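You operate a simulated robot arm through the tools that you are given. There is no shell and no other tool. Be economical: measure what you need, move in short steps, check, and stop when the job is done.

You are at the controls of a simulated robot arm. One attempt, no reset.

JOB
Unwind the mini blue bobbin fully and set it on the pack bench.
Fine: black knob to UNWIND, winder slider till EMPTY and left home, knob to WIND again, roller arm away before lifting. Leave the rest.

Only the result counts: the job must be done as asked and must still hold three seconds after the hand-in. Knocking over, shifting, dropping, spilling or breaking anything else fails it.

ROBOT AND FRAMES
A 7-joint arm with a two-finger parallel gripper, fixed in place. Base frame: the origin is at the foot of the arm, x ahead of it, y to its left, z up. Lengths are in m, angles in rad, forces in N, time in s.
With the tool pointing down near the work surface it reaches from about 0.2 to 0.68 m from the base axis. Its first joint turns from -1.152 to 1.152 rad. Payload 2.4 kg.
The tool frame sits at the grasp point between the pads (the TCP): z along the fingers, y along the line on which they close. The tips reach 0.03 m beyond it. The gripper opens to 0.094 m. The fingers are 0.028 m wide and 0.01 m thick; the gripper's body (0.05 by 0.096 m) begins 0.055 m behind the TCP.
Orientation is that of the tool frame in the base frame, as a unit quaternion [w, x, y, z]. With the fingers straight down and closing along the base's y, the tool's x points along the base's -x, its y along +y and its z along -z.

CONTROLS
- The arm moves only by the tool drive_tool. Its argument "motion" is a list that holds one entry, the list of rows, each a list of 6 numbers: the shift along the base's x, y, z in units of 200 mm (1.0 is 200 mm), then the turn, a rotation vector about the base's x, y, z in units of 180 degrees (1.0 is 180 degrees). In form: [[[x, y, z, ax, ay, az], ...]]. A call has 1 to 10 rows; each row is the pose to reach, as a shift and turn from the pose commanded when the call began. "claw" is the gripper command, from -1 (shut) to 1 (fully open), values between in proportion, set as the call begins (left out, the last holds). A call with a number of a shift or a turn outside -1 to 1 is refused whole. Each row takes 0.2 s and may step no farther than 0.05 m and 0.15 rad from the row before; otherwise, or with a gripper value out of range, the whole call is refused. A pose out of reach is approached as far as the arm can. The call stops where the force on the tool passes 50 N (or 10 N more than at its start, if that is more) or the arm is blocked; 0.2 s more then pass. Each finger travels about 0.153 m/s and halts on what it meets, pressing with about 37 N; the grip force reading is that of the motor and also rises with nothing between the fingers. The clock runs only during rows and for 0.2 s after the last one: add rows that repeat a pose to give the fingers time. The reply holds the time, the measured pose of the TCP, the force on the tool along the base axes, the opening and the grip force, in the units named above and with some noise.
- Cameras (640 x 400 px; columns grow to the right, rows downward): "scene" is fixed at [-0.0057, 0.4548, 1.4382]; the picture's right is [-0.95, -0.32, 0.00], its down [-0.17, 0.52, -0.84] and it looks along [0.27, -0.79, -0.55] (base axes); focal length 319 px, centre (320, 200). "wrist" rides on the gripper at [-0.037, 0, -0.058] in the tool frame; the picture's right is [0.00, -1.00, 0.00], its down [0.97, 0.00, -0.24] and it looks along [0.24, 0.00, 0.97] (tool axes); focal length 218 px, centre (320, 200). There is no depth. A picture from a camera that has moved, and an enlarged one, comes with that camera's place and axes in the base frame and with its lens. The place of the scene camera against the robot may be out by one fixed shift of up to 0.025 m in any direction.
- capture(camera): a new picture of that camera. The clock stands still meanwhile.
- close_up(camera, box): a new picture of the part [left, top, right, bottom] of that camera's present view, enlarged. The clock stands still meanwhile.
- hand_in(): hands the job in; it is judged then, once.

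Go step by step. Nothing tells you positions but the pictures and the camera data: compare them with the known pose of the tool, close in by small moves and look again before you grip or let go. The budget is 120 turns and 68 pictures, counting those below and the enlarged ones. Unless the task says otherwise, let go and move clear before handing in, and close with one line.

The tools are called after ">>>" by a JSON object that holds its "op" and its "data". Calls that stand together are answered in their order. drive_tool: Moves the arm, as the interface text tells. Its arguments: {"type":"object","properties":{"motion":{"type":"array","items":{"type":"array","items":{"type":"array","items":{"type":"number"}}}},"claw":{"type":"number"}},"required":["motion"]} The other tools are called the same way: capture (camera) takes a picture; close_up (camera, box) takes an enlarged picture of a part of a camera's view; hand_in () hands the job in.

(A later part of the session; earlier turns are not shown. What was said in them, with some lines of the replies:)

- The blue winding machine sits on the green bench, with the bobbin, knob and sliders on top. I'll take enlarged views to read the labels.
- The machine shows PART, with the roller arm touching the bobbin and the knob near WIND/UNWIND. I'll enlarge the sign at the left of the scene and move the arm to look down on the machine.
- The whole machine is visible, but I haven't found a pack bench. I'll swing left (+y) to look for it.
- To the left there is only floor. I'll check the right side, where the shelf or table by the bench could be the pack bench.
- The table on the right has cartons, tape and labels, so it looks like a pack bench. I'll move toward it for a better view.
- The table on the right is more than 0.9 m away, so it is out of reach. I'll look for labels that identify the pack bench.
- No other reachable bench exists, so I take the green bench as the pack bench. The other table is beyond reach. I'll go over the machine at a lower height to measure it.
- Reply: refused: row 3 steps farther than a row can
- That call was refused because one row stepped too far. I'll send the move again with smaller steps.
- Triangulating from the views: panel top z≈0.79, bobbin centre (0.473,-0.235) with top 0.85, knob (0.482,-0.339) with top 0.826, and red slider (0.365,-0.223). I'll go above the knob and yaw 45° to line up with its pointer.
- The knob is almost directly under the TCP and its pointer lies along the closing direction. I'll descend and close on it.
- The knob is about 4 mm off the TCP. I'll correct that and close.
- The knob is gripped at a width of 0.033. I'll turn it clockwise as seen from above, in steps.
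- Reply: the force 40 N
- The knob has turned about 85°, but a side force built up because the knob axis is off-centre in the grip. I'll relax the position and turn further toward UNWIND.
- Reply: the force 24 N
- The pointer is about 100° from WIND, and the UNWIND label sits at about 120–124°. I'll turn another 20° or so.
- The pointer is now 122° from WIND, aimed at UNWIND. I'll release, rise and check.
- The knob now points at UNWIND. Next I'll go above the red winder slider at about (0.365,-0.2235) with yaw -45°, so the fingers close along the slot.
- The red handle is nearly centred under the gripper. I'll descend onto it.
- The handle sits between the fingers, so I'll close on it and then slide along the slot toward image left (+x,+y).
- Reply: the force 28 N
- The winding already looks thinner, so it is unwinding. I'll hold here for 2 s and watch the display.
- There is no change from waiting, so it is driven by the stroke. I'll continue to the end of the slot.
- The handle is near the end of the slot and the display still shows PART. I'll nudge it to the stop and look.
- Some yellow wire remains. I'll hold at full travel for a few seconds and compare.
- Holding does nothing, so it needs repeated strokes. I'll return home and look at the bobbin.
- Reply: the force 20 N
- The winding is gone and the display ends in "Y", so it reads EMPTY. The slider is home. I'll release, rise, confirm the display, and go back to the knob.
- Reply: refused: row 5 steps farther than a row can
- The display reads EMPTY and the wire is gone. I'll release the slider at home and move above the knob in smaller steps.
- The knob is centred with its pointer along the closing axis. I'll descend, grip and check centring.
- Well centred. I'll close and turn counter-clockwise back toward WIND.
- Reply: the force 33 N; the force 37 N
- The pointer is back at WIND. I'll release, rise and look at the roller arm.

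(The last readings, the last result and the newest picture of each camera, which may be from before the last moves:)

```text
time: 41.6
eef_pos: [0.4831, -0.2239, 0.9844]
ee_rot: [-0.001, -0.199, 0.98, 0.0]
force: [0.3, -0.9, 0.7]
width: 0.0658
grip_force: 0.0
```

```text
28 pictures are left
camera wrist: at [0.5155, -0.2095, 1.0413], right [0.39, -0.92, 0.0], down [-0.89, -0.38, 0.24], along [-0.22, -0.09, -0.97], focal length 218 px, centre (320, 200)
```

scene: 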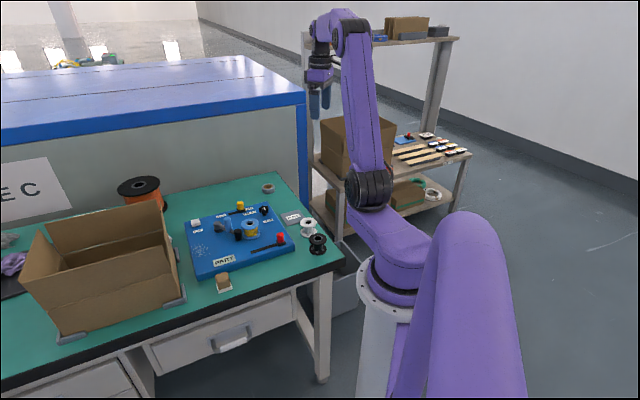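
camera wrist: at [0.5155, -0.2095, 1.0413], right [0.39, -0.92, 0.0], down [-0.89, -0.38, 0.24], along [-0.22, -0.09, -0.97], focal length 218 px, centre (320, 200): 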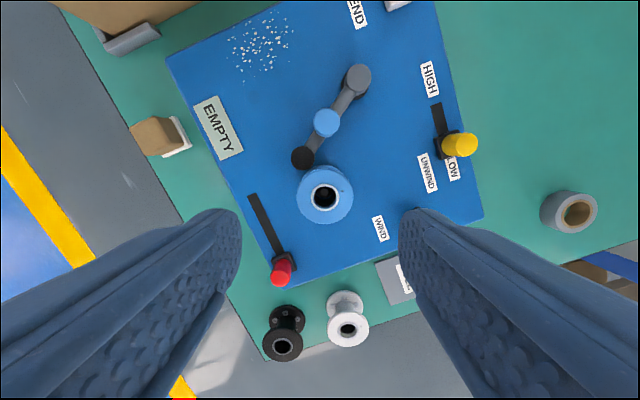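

The roller arm pivots near (0.583,-0.218), its blue handle is at about (0.537,-0.206), and the roller touches the bobbin at (0.50,-0.198). I'll go above the handle with yaw 0.

>>> {"op": "drive_tool", "data": {"motion": [[[0.1, 0.03, 0, 0, 0, -0.043], [0.2, 0.06, -0.1, 0, 0, -0.086], [0.27, 0.09, -0.2, 0, 0, -0.128], [0.27, 0.09, -0.32, 0, 0, -0.128]]]}}

>>> {"op": "capture", "data": {"camera": "wrist"}}

```text
time: 42.6
eef_pos: [0.5369, -0.2076, 0.9177]
ee_rot: [-0.001, 0.001, 1.0, 0.0]
force: [0.6, 0.3, -0.1]
width: 0.0659
grip_force: 0.1
```

```text
27 pictures are left
camera wrist: at [0.573, -0.2068, 0.9755], right [0.0, -1.0, 0.0], down [-0.97, 0.0, 0.24], along [-0.24, 0.0, -0.97], focal length 218 px, centre (320, 200)
```

wrist: 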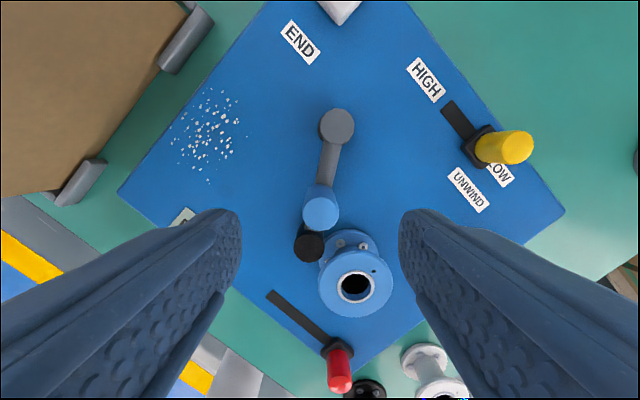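

The handle is exactly centred. I'll descend, straddle it and check.

>>> {"op": "drive_tool", "data": {"motion": [[[0, 0.005, -0.2, 0, 0, 0], [0, 0.005, -0.32, 0, 0, 0], [0, 0.005, -0.4, 0, 0, 0]]]}}

>>> {"op": "capture", "data": {"camera": "wrist"}}

```text
time: 43.4
eef_pos: [0.5367, -0.2067, 0.8387]
ee_rot: [-0.001, 0.0, 1.0, 0.0]
force: [0.1, 0.2, -0.3]
width: 0.0657
grip_force: 0.0
```

```text
26 pictures are left
camera wrist: at [0.573, -0.2057, 0.8957], right [0.0, -1.0, 0.0], down [-0.97, 0.0, 0.24], along [-0.24, 0.0, -0.97], focal length 218 px, centre (320, 200)
```

wrist: 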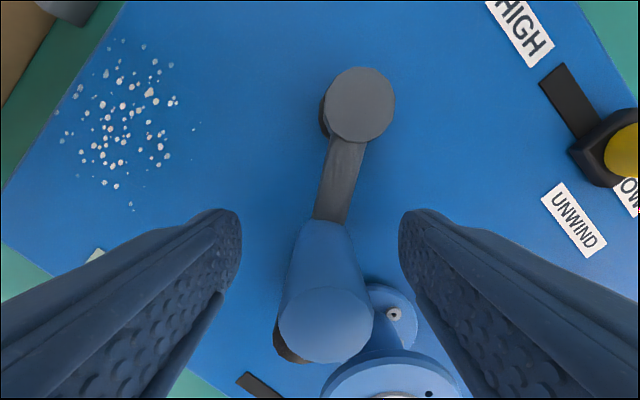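

The handle is taller than I thought, with its top near 0.865, and sits 7 mm further in x. I'll shift and close on it.

>>> {"op": "drive_tool", "data": {"motion": [[[0.035, -0.005, 0, 0, 0, 0], [0.035, -0.005, 0, 0, 0, 0]]]}}

>>> {"op": "drive_tool", "data": {"motion": [[[0, 0, 0, 0, 0, 0], [0, 0, 0, 0, 0, 0], [0, 0, 0, 0, 0, 0]]], "claw": -0.85}}

>>> {"op": "capture", "data": {"camera": "wrist"}}

```text
time: 44.0
eef_pos: [0.5441, -0.2061, 0.8387]
ee_rot: [0.0, 0.0, 1.0, 0.0]
force: [0.7, 0.2, -0.2]
width: 0.066
grip_force: 0.1
```

```text
time: 44.8
eef_pos: [0.5436, -0.2071, 0.8397]
ee_rot: [0.0, 0.0, 1.0, 0.0]
force: [0.8, -1.0, -2.1]
width: 0.0252
grip_force: 45.0
```

```text
25 pictures are left
camera wrist: at [0.5799, -0.2065, 0.8958], right [0.0, -1.0, 0.0], down [-0.97, 0.0, 0.24], along [-0.24, 0.0, -0.97], focal length 218 px, centre (320, 200)
```

wrist: 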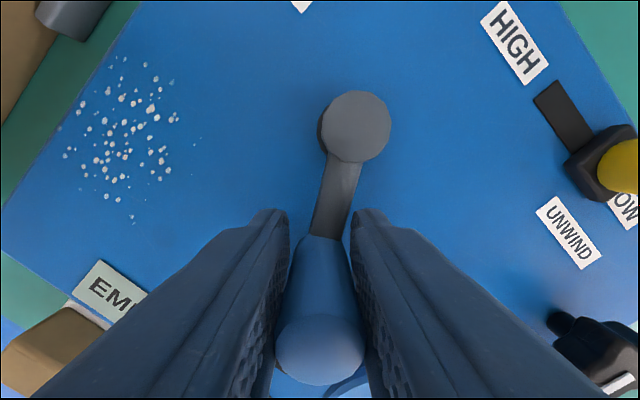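

The handle is gripped. I'll swing the arm about its pivot away from the bobbin (clockwise, toward +y), about 50°.

>>> {"op": "drive_tool", "data": {"motion": [[[0.0125, 0.0375, 0, 0, 0, -0.044], [0.031, 0.072, 0, 0, 0, -0.088], [0.0555, 0.103, 0, 0, 0, -0.132], [0.0855, 0.129, 0, 0, 0, -0.176], [0.119, 0.1495, 0, 0, 0, -0.22]]]}}

>>> {"op": "capture", "data": {"camera": "wrist"}}

```text
time: 46.0
eef_pos: [0.5627, -0.1799, 0.8381]
ee_rot: [-0.006, 0.344, 0.939, -0.001]
force: [-29.5, -15.6, 11.1]
width: 0.0251
grip_force: 44.9
```

```text
24 pictures are left
camera wrist: at [0.5909, -0.2044, 0.8955], right [-0.65, -0.76, 0.0], down [-0.74, 0.63, 0.25], along [-0.19, 0.16, -0.97], focal length 218 px, centre (320, 200)
```

wrist: 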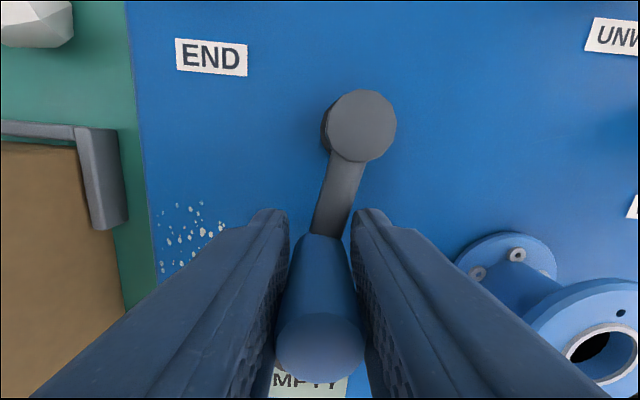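

The arm has swung about 40° and is resisting, possibly at its stop. I'll relax slightly, release, rise and check that it stays.

>>> {"op": "drive_tool", "data": {"motion": [[[-0.03, -0.015, 0, 0, 0, 0], [-0.03, -0.015, 0, 0, 0, 0], [-0.03, -0.015, 0, 0, 0, 0], [-0.03, -0.015, 0.2, 0, 0, 0], [-0.03, -0.015, 0.42, 0, 0, 0], [-0.1, -0.015, 0.62, 0, 0, 0.04], [-0.2, -0.015, 0.75, 0, 0, 0.08]]], "claw": 0.4}}

>>> {"op": "capture", "data": {"camera": "wrist"}}

```text
time: 47.6
eef_pos: [0.5259, -0.1798, 0.989]
ee_rot: [-0.001, 0.218, 0.976, 0.0]
force: [-0.7, 0.1, 0.4]
width: 0.0658
grip_force: 0.1
```

```text
23 pictures are left
camera wrist: at [0.5583, -0.1954, 1.0464], right [-0.42, -0.91, 0.0], down [-0.88, 0.41, 0.24], along [-0.22, 0.1, -0.97], focal length 218 px, centre (320, 200)
```

wrist: 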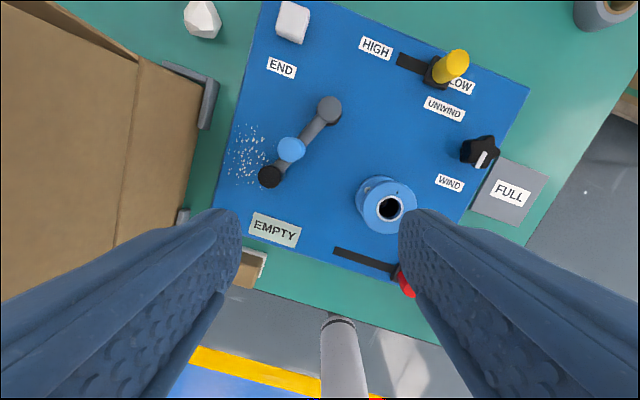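

The roller arm is clear of the bobbin and stays put. I'll open wider and go above the bobbin with yaw 45°.

>>> {"op": "drive_tool", "data": {"motion": [[[-0.03, -0.03, 0, 0, 0, 0.044], [-0.06, -0.06, 0, 0, 0, 0.088], [-0.09, -0.09, 0, 0, 0, 0.132], [-0.12, -0.12, 0, 0, 0, 0.176], [-0.15, -0.15, 0, 0, 0, 0.22], [-0.18, -0.18, 0, 0, 0, 0.264], [-0.21, -0.21, 0, 0, 0, 0.308], [-0.24, -0.24, -0.1, 0, 0, 0.35], [-0.2675, -0.2725, -0.22, 0, 0, 0.389], [-0.2675, -0.2725, -0.3, 0, 0, 0.389]]], "claw": 0.9}}

>>> {"op": "capture", "data": {"camera": "wrist"}}

```text
time: 49.8
eef_pos: [0.474, -0.2338, 0.9282]
ee_rot: [0.0, -0.382, 0.924, 0.001]
force: [-0.4, -0.3, -0.2]
width: 0.0892
grip_force: 0.2
```

```text
22 pictures are left
camera wrist: at [0.4985, -0.2075, 0.9858], right [0.71, -0.71, 0.0], down [-0.69, -0.69, 0.24], along [-0.17, -0.17, -0.97], focal length 218 px, centre (320, 200)
```

wrist: 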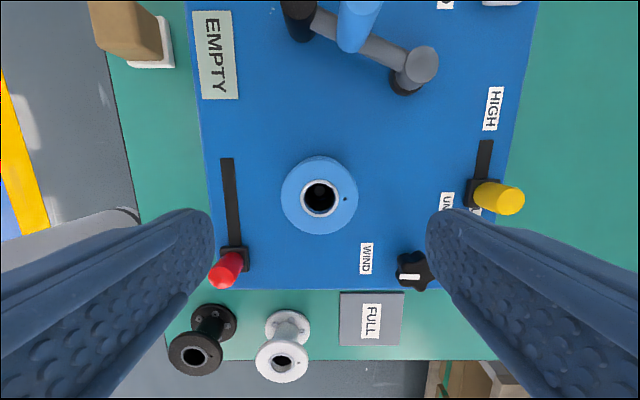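

The bobbin is slightly ahead of centre. I'll correct that and descend part way to re-measure.

>>> {"op": "drive_tool", "data": {"motion": [[[0.02, 0.02, -0.1, 0, 0, 0], [0.02, 0.02, -0.22, 0, 0, 0]]]}}

>>> {"op": "capture", "data": {"camera": "wrist"}}

```text
time: 50.4
eef_pos: [0.4787, -0.2288, 0.8846]
ee_rot: [0.0, -0.382, 0.924, 0.0]
force: [0.2, 0.9, 0.6]
width: 0.0893
grip_force: 0.1
```

```text
21 pictures are left
camera wrist: at [0.5037, -0.2035, 0.9421], right [0.71, -0.71, 0.0], down [-0.69, -0.69, 0.24], along [-0.17, -0.17, -0.97], focal length 218 px, centre (320, 200)
```

wrist: 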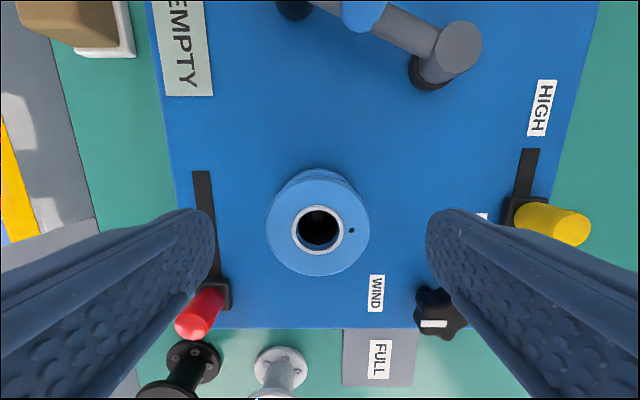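

The height of the bobbin top is still uncertain (0.82 to 0.85). I'll descend further with the fingers well clear and look again.

>>> {"op": "drive_tool", "data": {"motion": [[[-0.01, -0.01, -0.1, 0, 0, 0], [-0.01, -0.01, -0.15, 0, 0, 0]]]}}

>>> {"op": "capture", "data": {"camera": "wrist"}}

>>> {"op": "close_up", "data": {"camera": "scene", "box": [200, 180, 320, 270]}}

```text
time: 51.0
eef_pos: [0.4757, -0.2313, 0.8553]
ee_rot: [0.0, -0.382, 0.924, 0.0]
force: [-0.7, 0.6, -0.4]
width: 0.0893
grip_force: 0.0
```

```text
20 pictures are left
camera wrist: at [0.5012, -0.2059, 0.912], right [0.71, -0.71, 0.0], down [-0.69, -0.68, 0.24], along [-0.17, -0.17, -0.97], focal length 218 px, centre (320, 200)
```

wrist: 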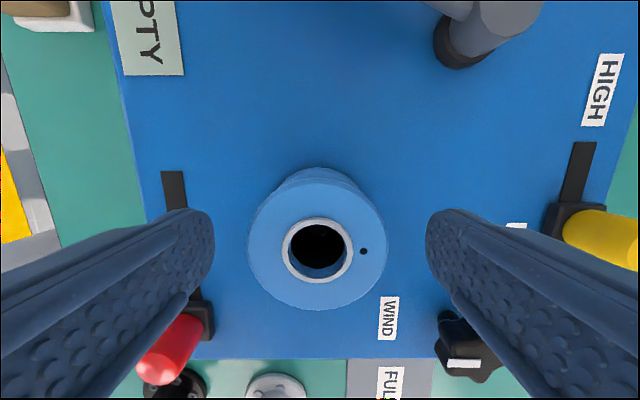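

```text
4.44 times, centred on (260, 225) of scene
camera zoom: at [-0.0057, 0.4548, 1.4382], right [-0.95, -0.32, 0.0], down [-0.17, 0.52, -0.84], along [0.27, -0.79, -0.55], focal length 1418 px, centre (587, 89)
```

zoom: 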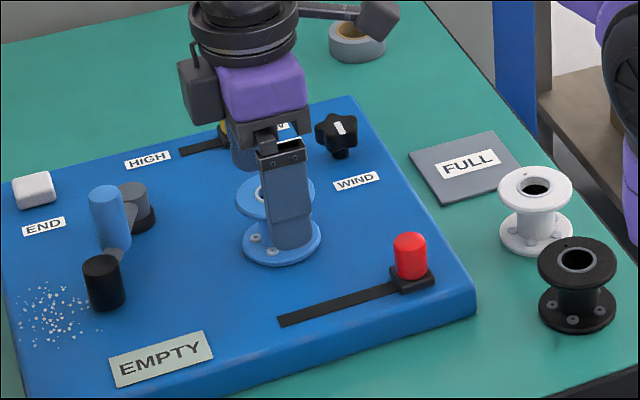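

The bobbin top is about 0.822 with diameter 0.058, centred near (0.4727,-0.2343). I'll correct 4 mm, go to z=0.832 and grip.

>>> {"op": "drive_tool", "data": {"motion": [[[-0.016, -0.014, -0.06, 0, 0, 0], [-0.016, -0.014, -0.115, 0, 0, 0], [-0.016, -0.014, -0.115, 0, 0, 0]]]}}

>>> {"op": "drive_tool", "data": {"motion": [[[0, 0, 0, 0, 0, 0], [0, 0, 0, 0, 0, 0], [0, 0, 0, 0, 0, 0]]], "claw": -0.2}}

>>> {"op": "capture", "data": {"camera": "wrist"}}

```text
time: 51.8
eef_pos: [0.4727, -0.2357, 0.8312]
ee_rot: [0.0, -0.382, 0.924, 0.0]
force: [-0.2, -0.1, 1.0]
width: 0.0892
grip_force: 0.1
```

```text
time: 52.6
eef_pos: [0.4734, -0.2344, 0.831]
ee_rot: [0.0, -0.382, 0.924, 0.0]
force: [1.4, 1.4, 1.2]
width: 0.0551
grip_force: 36.8
```

```text
18 pictures are left
camera wrist: at [0.4981, -0.2086, 0.8891], right [0.71, -0.71, 0.0], down [-0.69, -0.68, 0.24], along [-0.17, -0.17, -0.97], focal length 218 px, centre (320, 200)
```

wrist: 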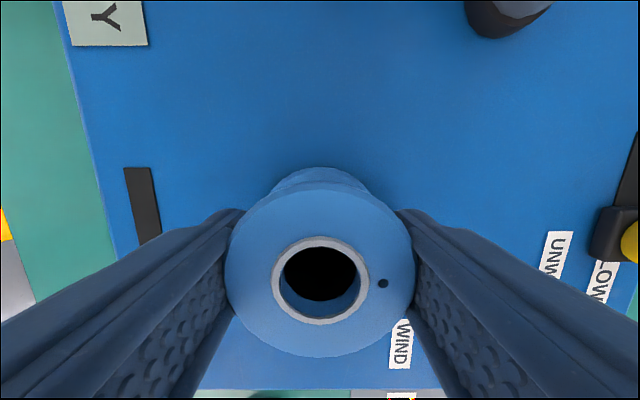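

The bobbin is gripped at 0.055. I'll lift straight up.

>>> {"op": "drive_tool", "data": {"motion": [[[0, 0, 0.05, 0, 0, 0], [0, 0, 0.12, 0, 0, 0], [0, 0, 0.22, 0, 0, 0], [0, 0, 0.35, 0, 0, 0], [0, 0, 0.5, 0, 0, 0]]]}}

>>> {"op": "close_up", "data": {"camera": "scene", "box": [190, 150, 340, 270]}}

>>> {"op": "capture", "data": {"camera": "wrist"}}

```text
time: 53.8
eef_pos: [0.4727, -0.2353, 0.9323]
ee_rot: [0.0, -0.382, 0.924, 0.001]
force: [0.1, 0.4, -2.0]
width: 0.0549
grip_force: 36.8
```

```text
3.33 times, centred on (265, 210) of scene
camera zoom: at [-0.0057, 0.4548, 1.4382], right [-0.95, -0.32, 0.0], down [-0.17, 0.52, -0.84], along [0.27, -0.79, -0.55], focal length 1064 px, centre (503, 167)
```

zoom: 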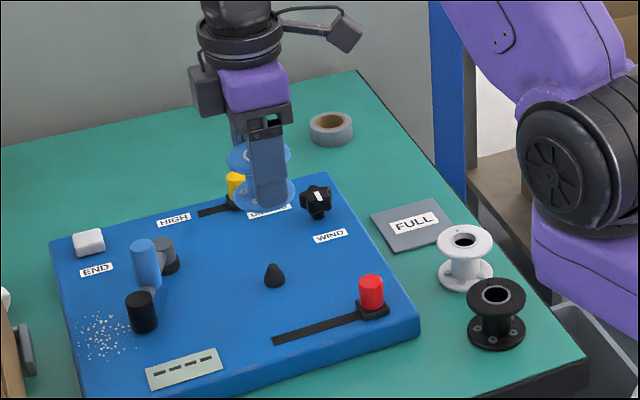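

```text
16 pictures are left
camera wrist: at [0.4969, -0.2083, 0.9896], right [0.71, -0.71, 0.0], down [-0.69, -0.68, 0.24], along [-0.17, -0.17, -0.97], focal length 218 px, centre (320, 200)
```

wrist: 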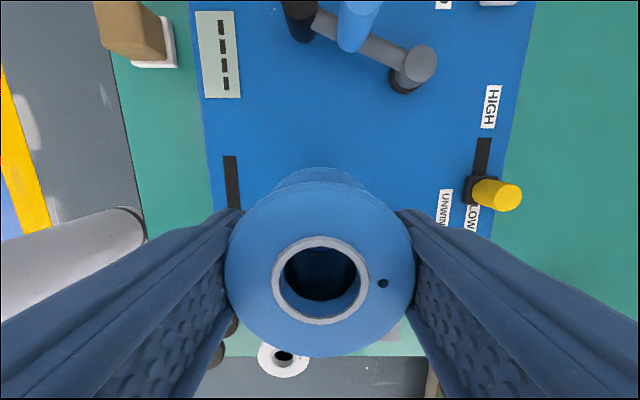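

The bobbin is off the spindle and the display is blank ("----"). I'll carry it to the free green area beyond the FULL mat, near (0.468,-0.456).

>>> {"op": "drive_tool", "data": {"motion": [[[0, -0.15, 0, 0, 0, 0], [0, -0.32, 0, 0, 0, 0], [0, -0.49, 0, 0, 0, 0], [-0.01, -0.66, 0, 0, 0, 0], [-0.015, -0.83, 0, 0, 0, 0], [-0.02, -0.98, 0, 0, 0, 0]]]}}

>>> {"op": "capture", "data": {"camera": "wrist"}}

>>> {"op": "close_up", "data": {"camera": "scene", "box": [190, 130, 340, 250]}}

```text
time: 55.2
eef_pos: [0.4699, -0.4321, 0.9307]
ee_rot: [0.0, -0.382, 0.924, 0.0]
force: [0.3, 0.5, -1.2]
width: 0.0552
grip_force: 36.2
```

```text
15 pictures are left
camera wrist: at [0.4941, -0.4055, 0.9893], right [0.71, -0.71, 0.0], down [-0.69, -0.69, 0.24], along [-0.17, -0.17, -0.97], focal length 218 px, centre (320, 200)
```

wrist: 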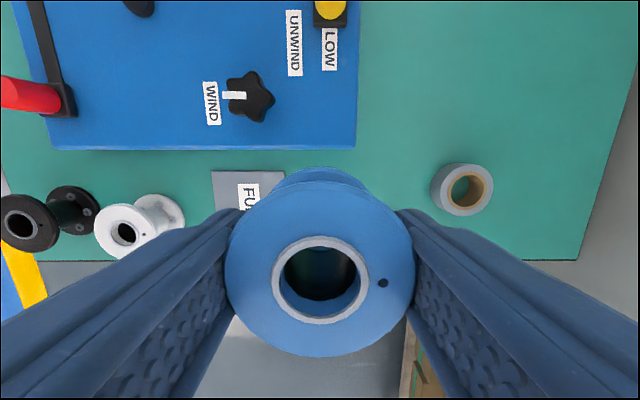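

```text
3.33 times, centred on (265, 190) of scene
camera zoom: at [-0.0057, 0.4548, 1.4382], right [-0.95, -0.32, 0.0], down [-0.17, 0.52, -0.84], along [0.27, -0.79, -0.55], focal length 1064 px, centre (503, 233)
```

zoom: 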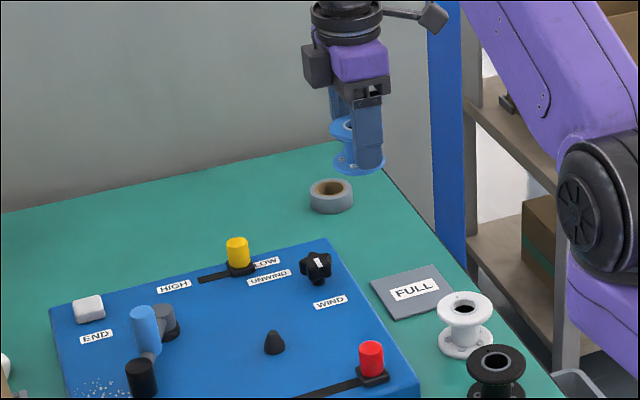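

There is free space between the FULL mat, the tape and the machine corner, and (0.470,-0.470) leaves at least 4 cm around the bobbin. I'll move there and lower most of the way.

>>> {"op": "drive_tool", "data": {"motion": [[[0, -0.1, 0, 0, 0, 0], [0, -0.19, 0, 0, 0, 0], [0, -0.19, -0.15, 0, 0, 0], [0, -0.19, -0.3, 0, 0, 0], [0, -0.19, -0.45, 0, 0, 0], [0, -0.19, -0.55, 0, 0, 0]]]}}

>>> {"op": "capture", "data": {"camera": "wrist"}}

>>> {"op": "close_up", "data": {"camera": "scene", "box": [230, 150, 330, 230]}}

```text
time: 56.6
eef_pos: [0.4689, -0.4678, 0.8214]
ee_rot: [0.001, -0.382, 0.924, 0.0]
force: [0.0, 0.2, -0.3]
width: 0.0552
grip_force: 36.6
```

```text
13 pictures are left
camera wrist: at [0.4929, -0.4423, 0.8793], right [0.71, -0.71, 0.0], down [-0.69, -0.68, 0.24], along [-0.17, -0.17, -0.97], focal length 218 px, centre (320, 200)
```

wrist: 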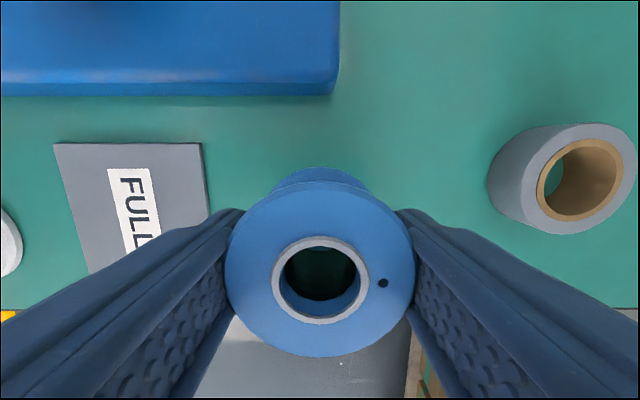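

```text
5.00 times, centred on (280, 190) of scene
camera zoom: at [-0.0057, 0.4548, 1.4382], right [-0.95, -0.32, 0.0], down [-0.17, 0.52, -0.84], along [0.27, -0.79, -0.55], focal length 1596 px, centre (520, 250)
```

zoom: 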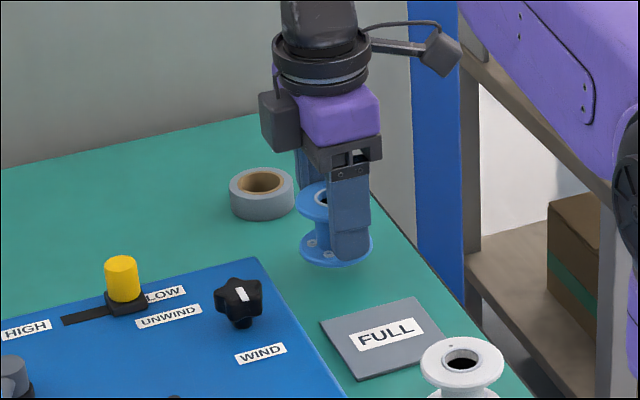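

The spot is clear and about 6 cm from the bench edge. I'll lower in small steps and watch the force.

>>> {"op": "drive_tool", "data": {"motion": [[[0, 0, -0.03, 0, 0, 0], [0, 0, -0.06, 0, 0, 0]]]}}

>>> {"op": "drive_tool", "data": {"motion": [[[0, 0, -0.02, 0, 0, 0]]]}}

```text
time: 57.2
eef_pos: [0.4683, -0.4682, 0.8104]
ee_rot: [0.0, -0.382, 0.924, 0.0]
force: [0.3, -2.4, -0.4]
width: 0.0553
grip_force: 36.5
```

```text
time: 57.6
eef_pos: [0.4685, -0.47, 0.806]
ee_rot: [0.0, -0.381, 0.924, 0.0]
force: [-1.7, -0.4, -0.7]
width: 0.0552
grip_force: 37.2
```

>>> {"op": "drive_tool", "data": {"motion": [[[0, 0, -0.015, 0, 0, 0]]]}}

>>> {"op": "drive_tool", "data": {"motion": [[[0, 0, -0.01, 0, 0, 0]]]}}

>>> {"op": "close_up", "data": {"camera": "scene", "box": [250, 160, 310, 208]}}

```text
time: 58.0
eef_pos: [0.4686, -0.4677, 0.8033]
ee_rot: [0.0, -0.382, 0.924, 0.0]
force: [-0.1, 0.5, -1.2]
width: 0.0551
grip_force: 37.6
```

```text
time: 58.4
eef_pos: [0.4696, -0.4681, 0.8021]
ee_rot: [0.0, -0.382, 0.924, 0.0]
force: [-2.4, 2.9, 7.3]
width: 0.0551
grip_force: 36.5
```

```text
8.33 times, centred on (280, 184) of scene
camera zoom: at [-0.0058, 0.455, 1.4382], right [-0.95, -0.32, 0.0], down [-0.17, 0.52, -0.84], along [0.27, -0.79, -0.55], focal length 2659 px, centre (653, 333)
```

zoom: 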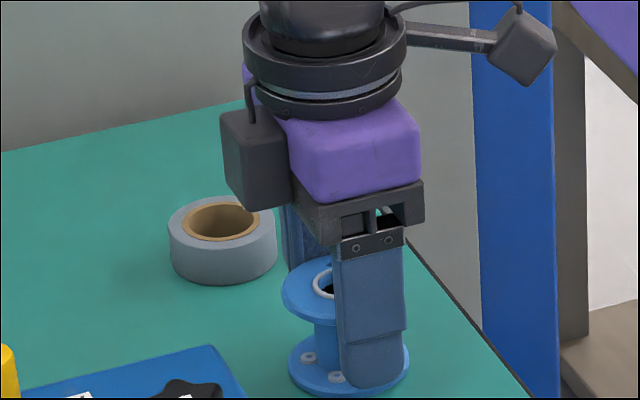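

The upward force of 7 N shows the bobbin is standing on the bench. I'll release gently and rise.

>>> {"op": "drive_tool", "data": {"motion": [[[0, 0, 0, 0, 0, 0], [0, 0, 0, 0, 0, 0], [0, 0, 0, 0, 0, 0]]], "claw": 0.4}}

>>> {"op": "drive_tool", "data": {"motion": [[[0, 0, 0.1, 0, 0, 0], [0, 0, 0.25, 0, 0, 0], [0, 0, 0.45, 0, 0, 0], [0, 0, 0.65, 0, 0, 0], [0, 0, 0.85, 0, 0, 0], [-0.05, 0.15, 0.95, 0, 0, 0], [-0.1, 0.3, 0.95, 0, 0, 0]]]}}

>>> {"op": "capture", "data": {"camera": "wrist"}}

>>> {"op": "close_up", "data": {"camera": "scene", "box": [170, 150, 350, 290]}}

```text
time: 59.2
eef_pos: [0.4693, -0.4692, 0.8002]
ee_rot: [0.0, -0.382, 0.924, 0.0]
force: [-0.6, -0.4, 0.4]
width: 0.0656
grip_force: 0.2
```

```text
time: 60.8
eef_pos: [0.4468, -0.4081, 0.994]
ee_rot: [0.0, -0.382, 0.924, -0.001]
force: [0.7, -0.1, -0.8]
width: 0.0657
grip_force: 0.0
```

```text
10 pictures are left
camera wrist: at [0.4731, -0.3826, 1.0496], right [0.71, -0.71, 0.0], down [-0.69, -0.68, 0.24], along [-0.17, -0.17, -0.97], focal length 218 px, centre (320, 200)
```

wrist: 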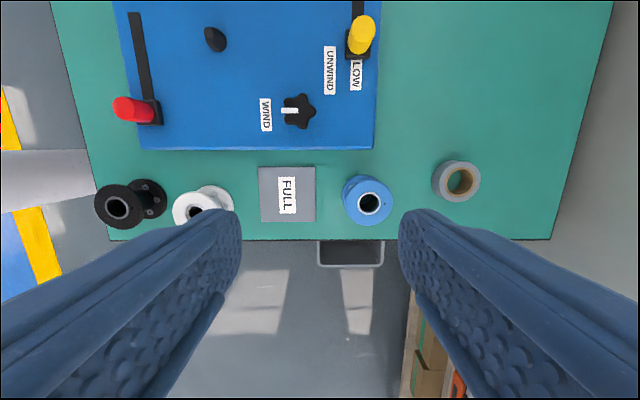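

```text
2.86 times, centred on (260, 220) of scene
camera zoom: at [-0.0057, 0.4548, 1.4382], right [-0.95, -0.32, 0.0], down [-0.17, 0.52, -0.84], along [0.27, -0.79, -0.55], focal length 912 px, centre (491, 143)
```

zoom: 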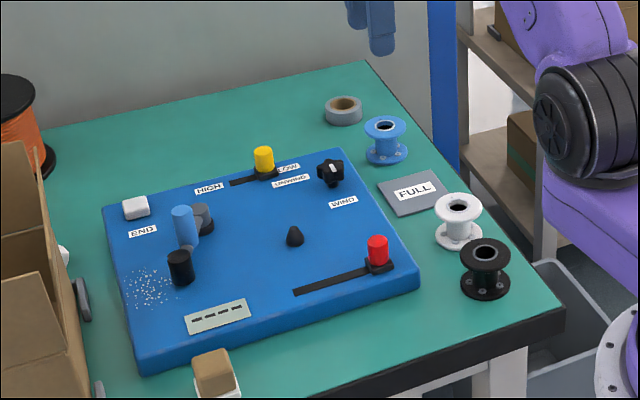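

The blue bobbin stands empty on the green bench. The knob is at WIND, the red slider is home, the roller arm is away, and everything else is in place, so I'm handing in.

>>> {"op": "hand_in", "data": {}}

```text
The job is handed in.
```

The mini blue bobbin is fully unwound (the display read EMPTY) and standing on the green bench. I took that as the pack bench because nothing was labelled and the carton table was out of reach. The slider is home, the knob is at WIND and the roller arm is swung away.
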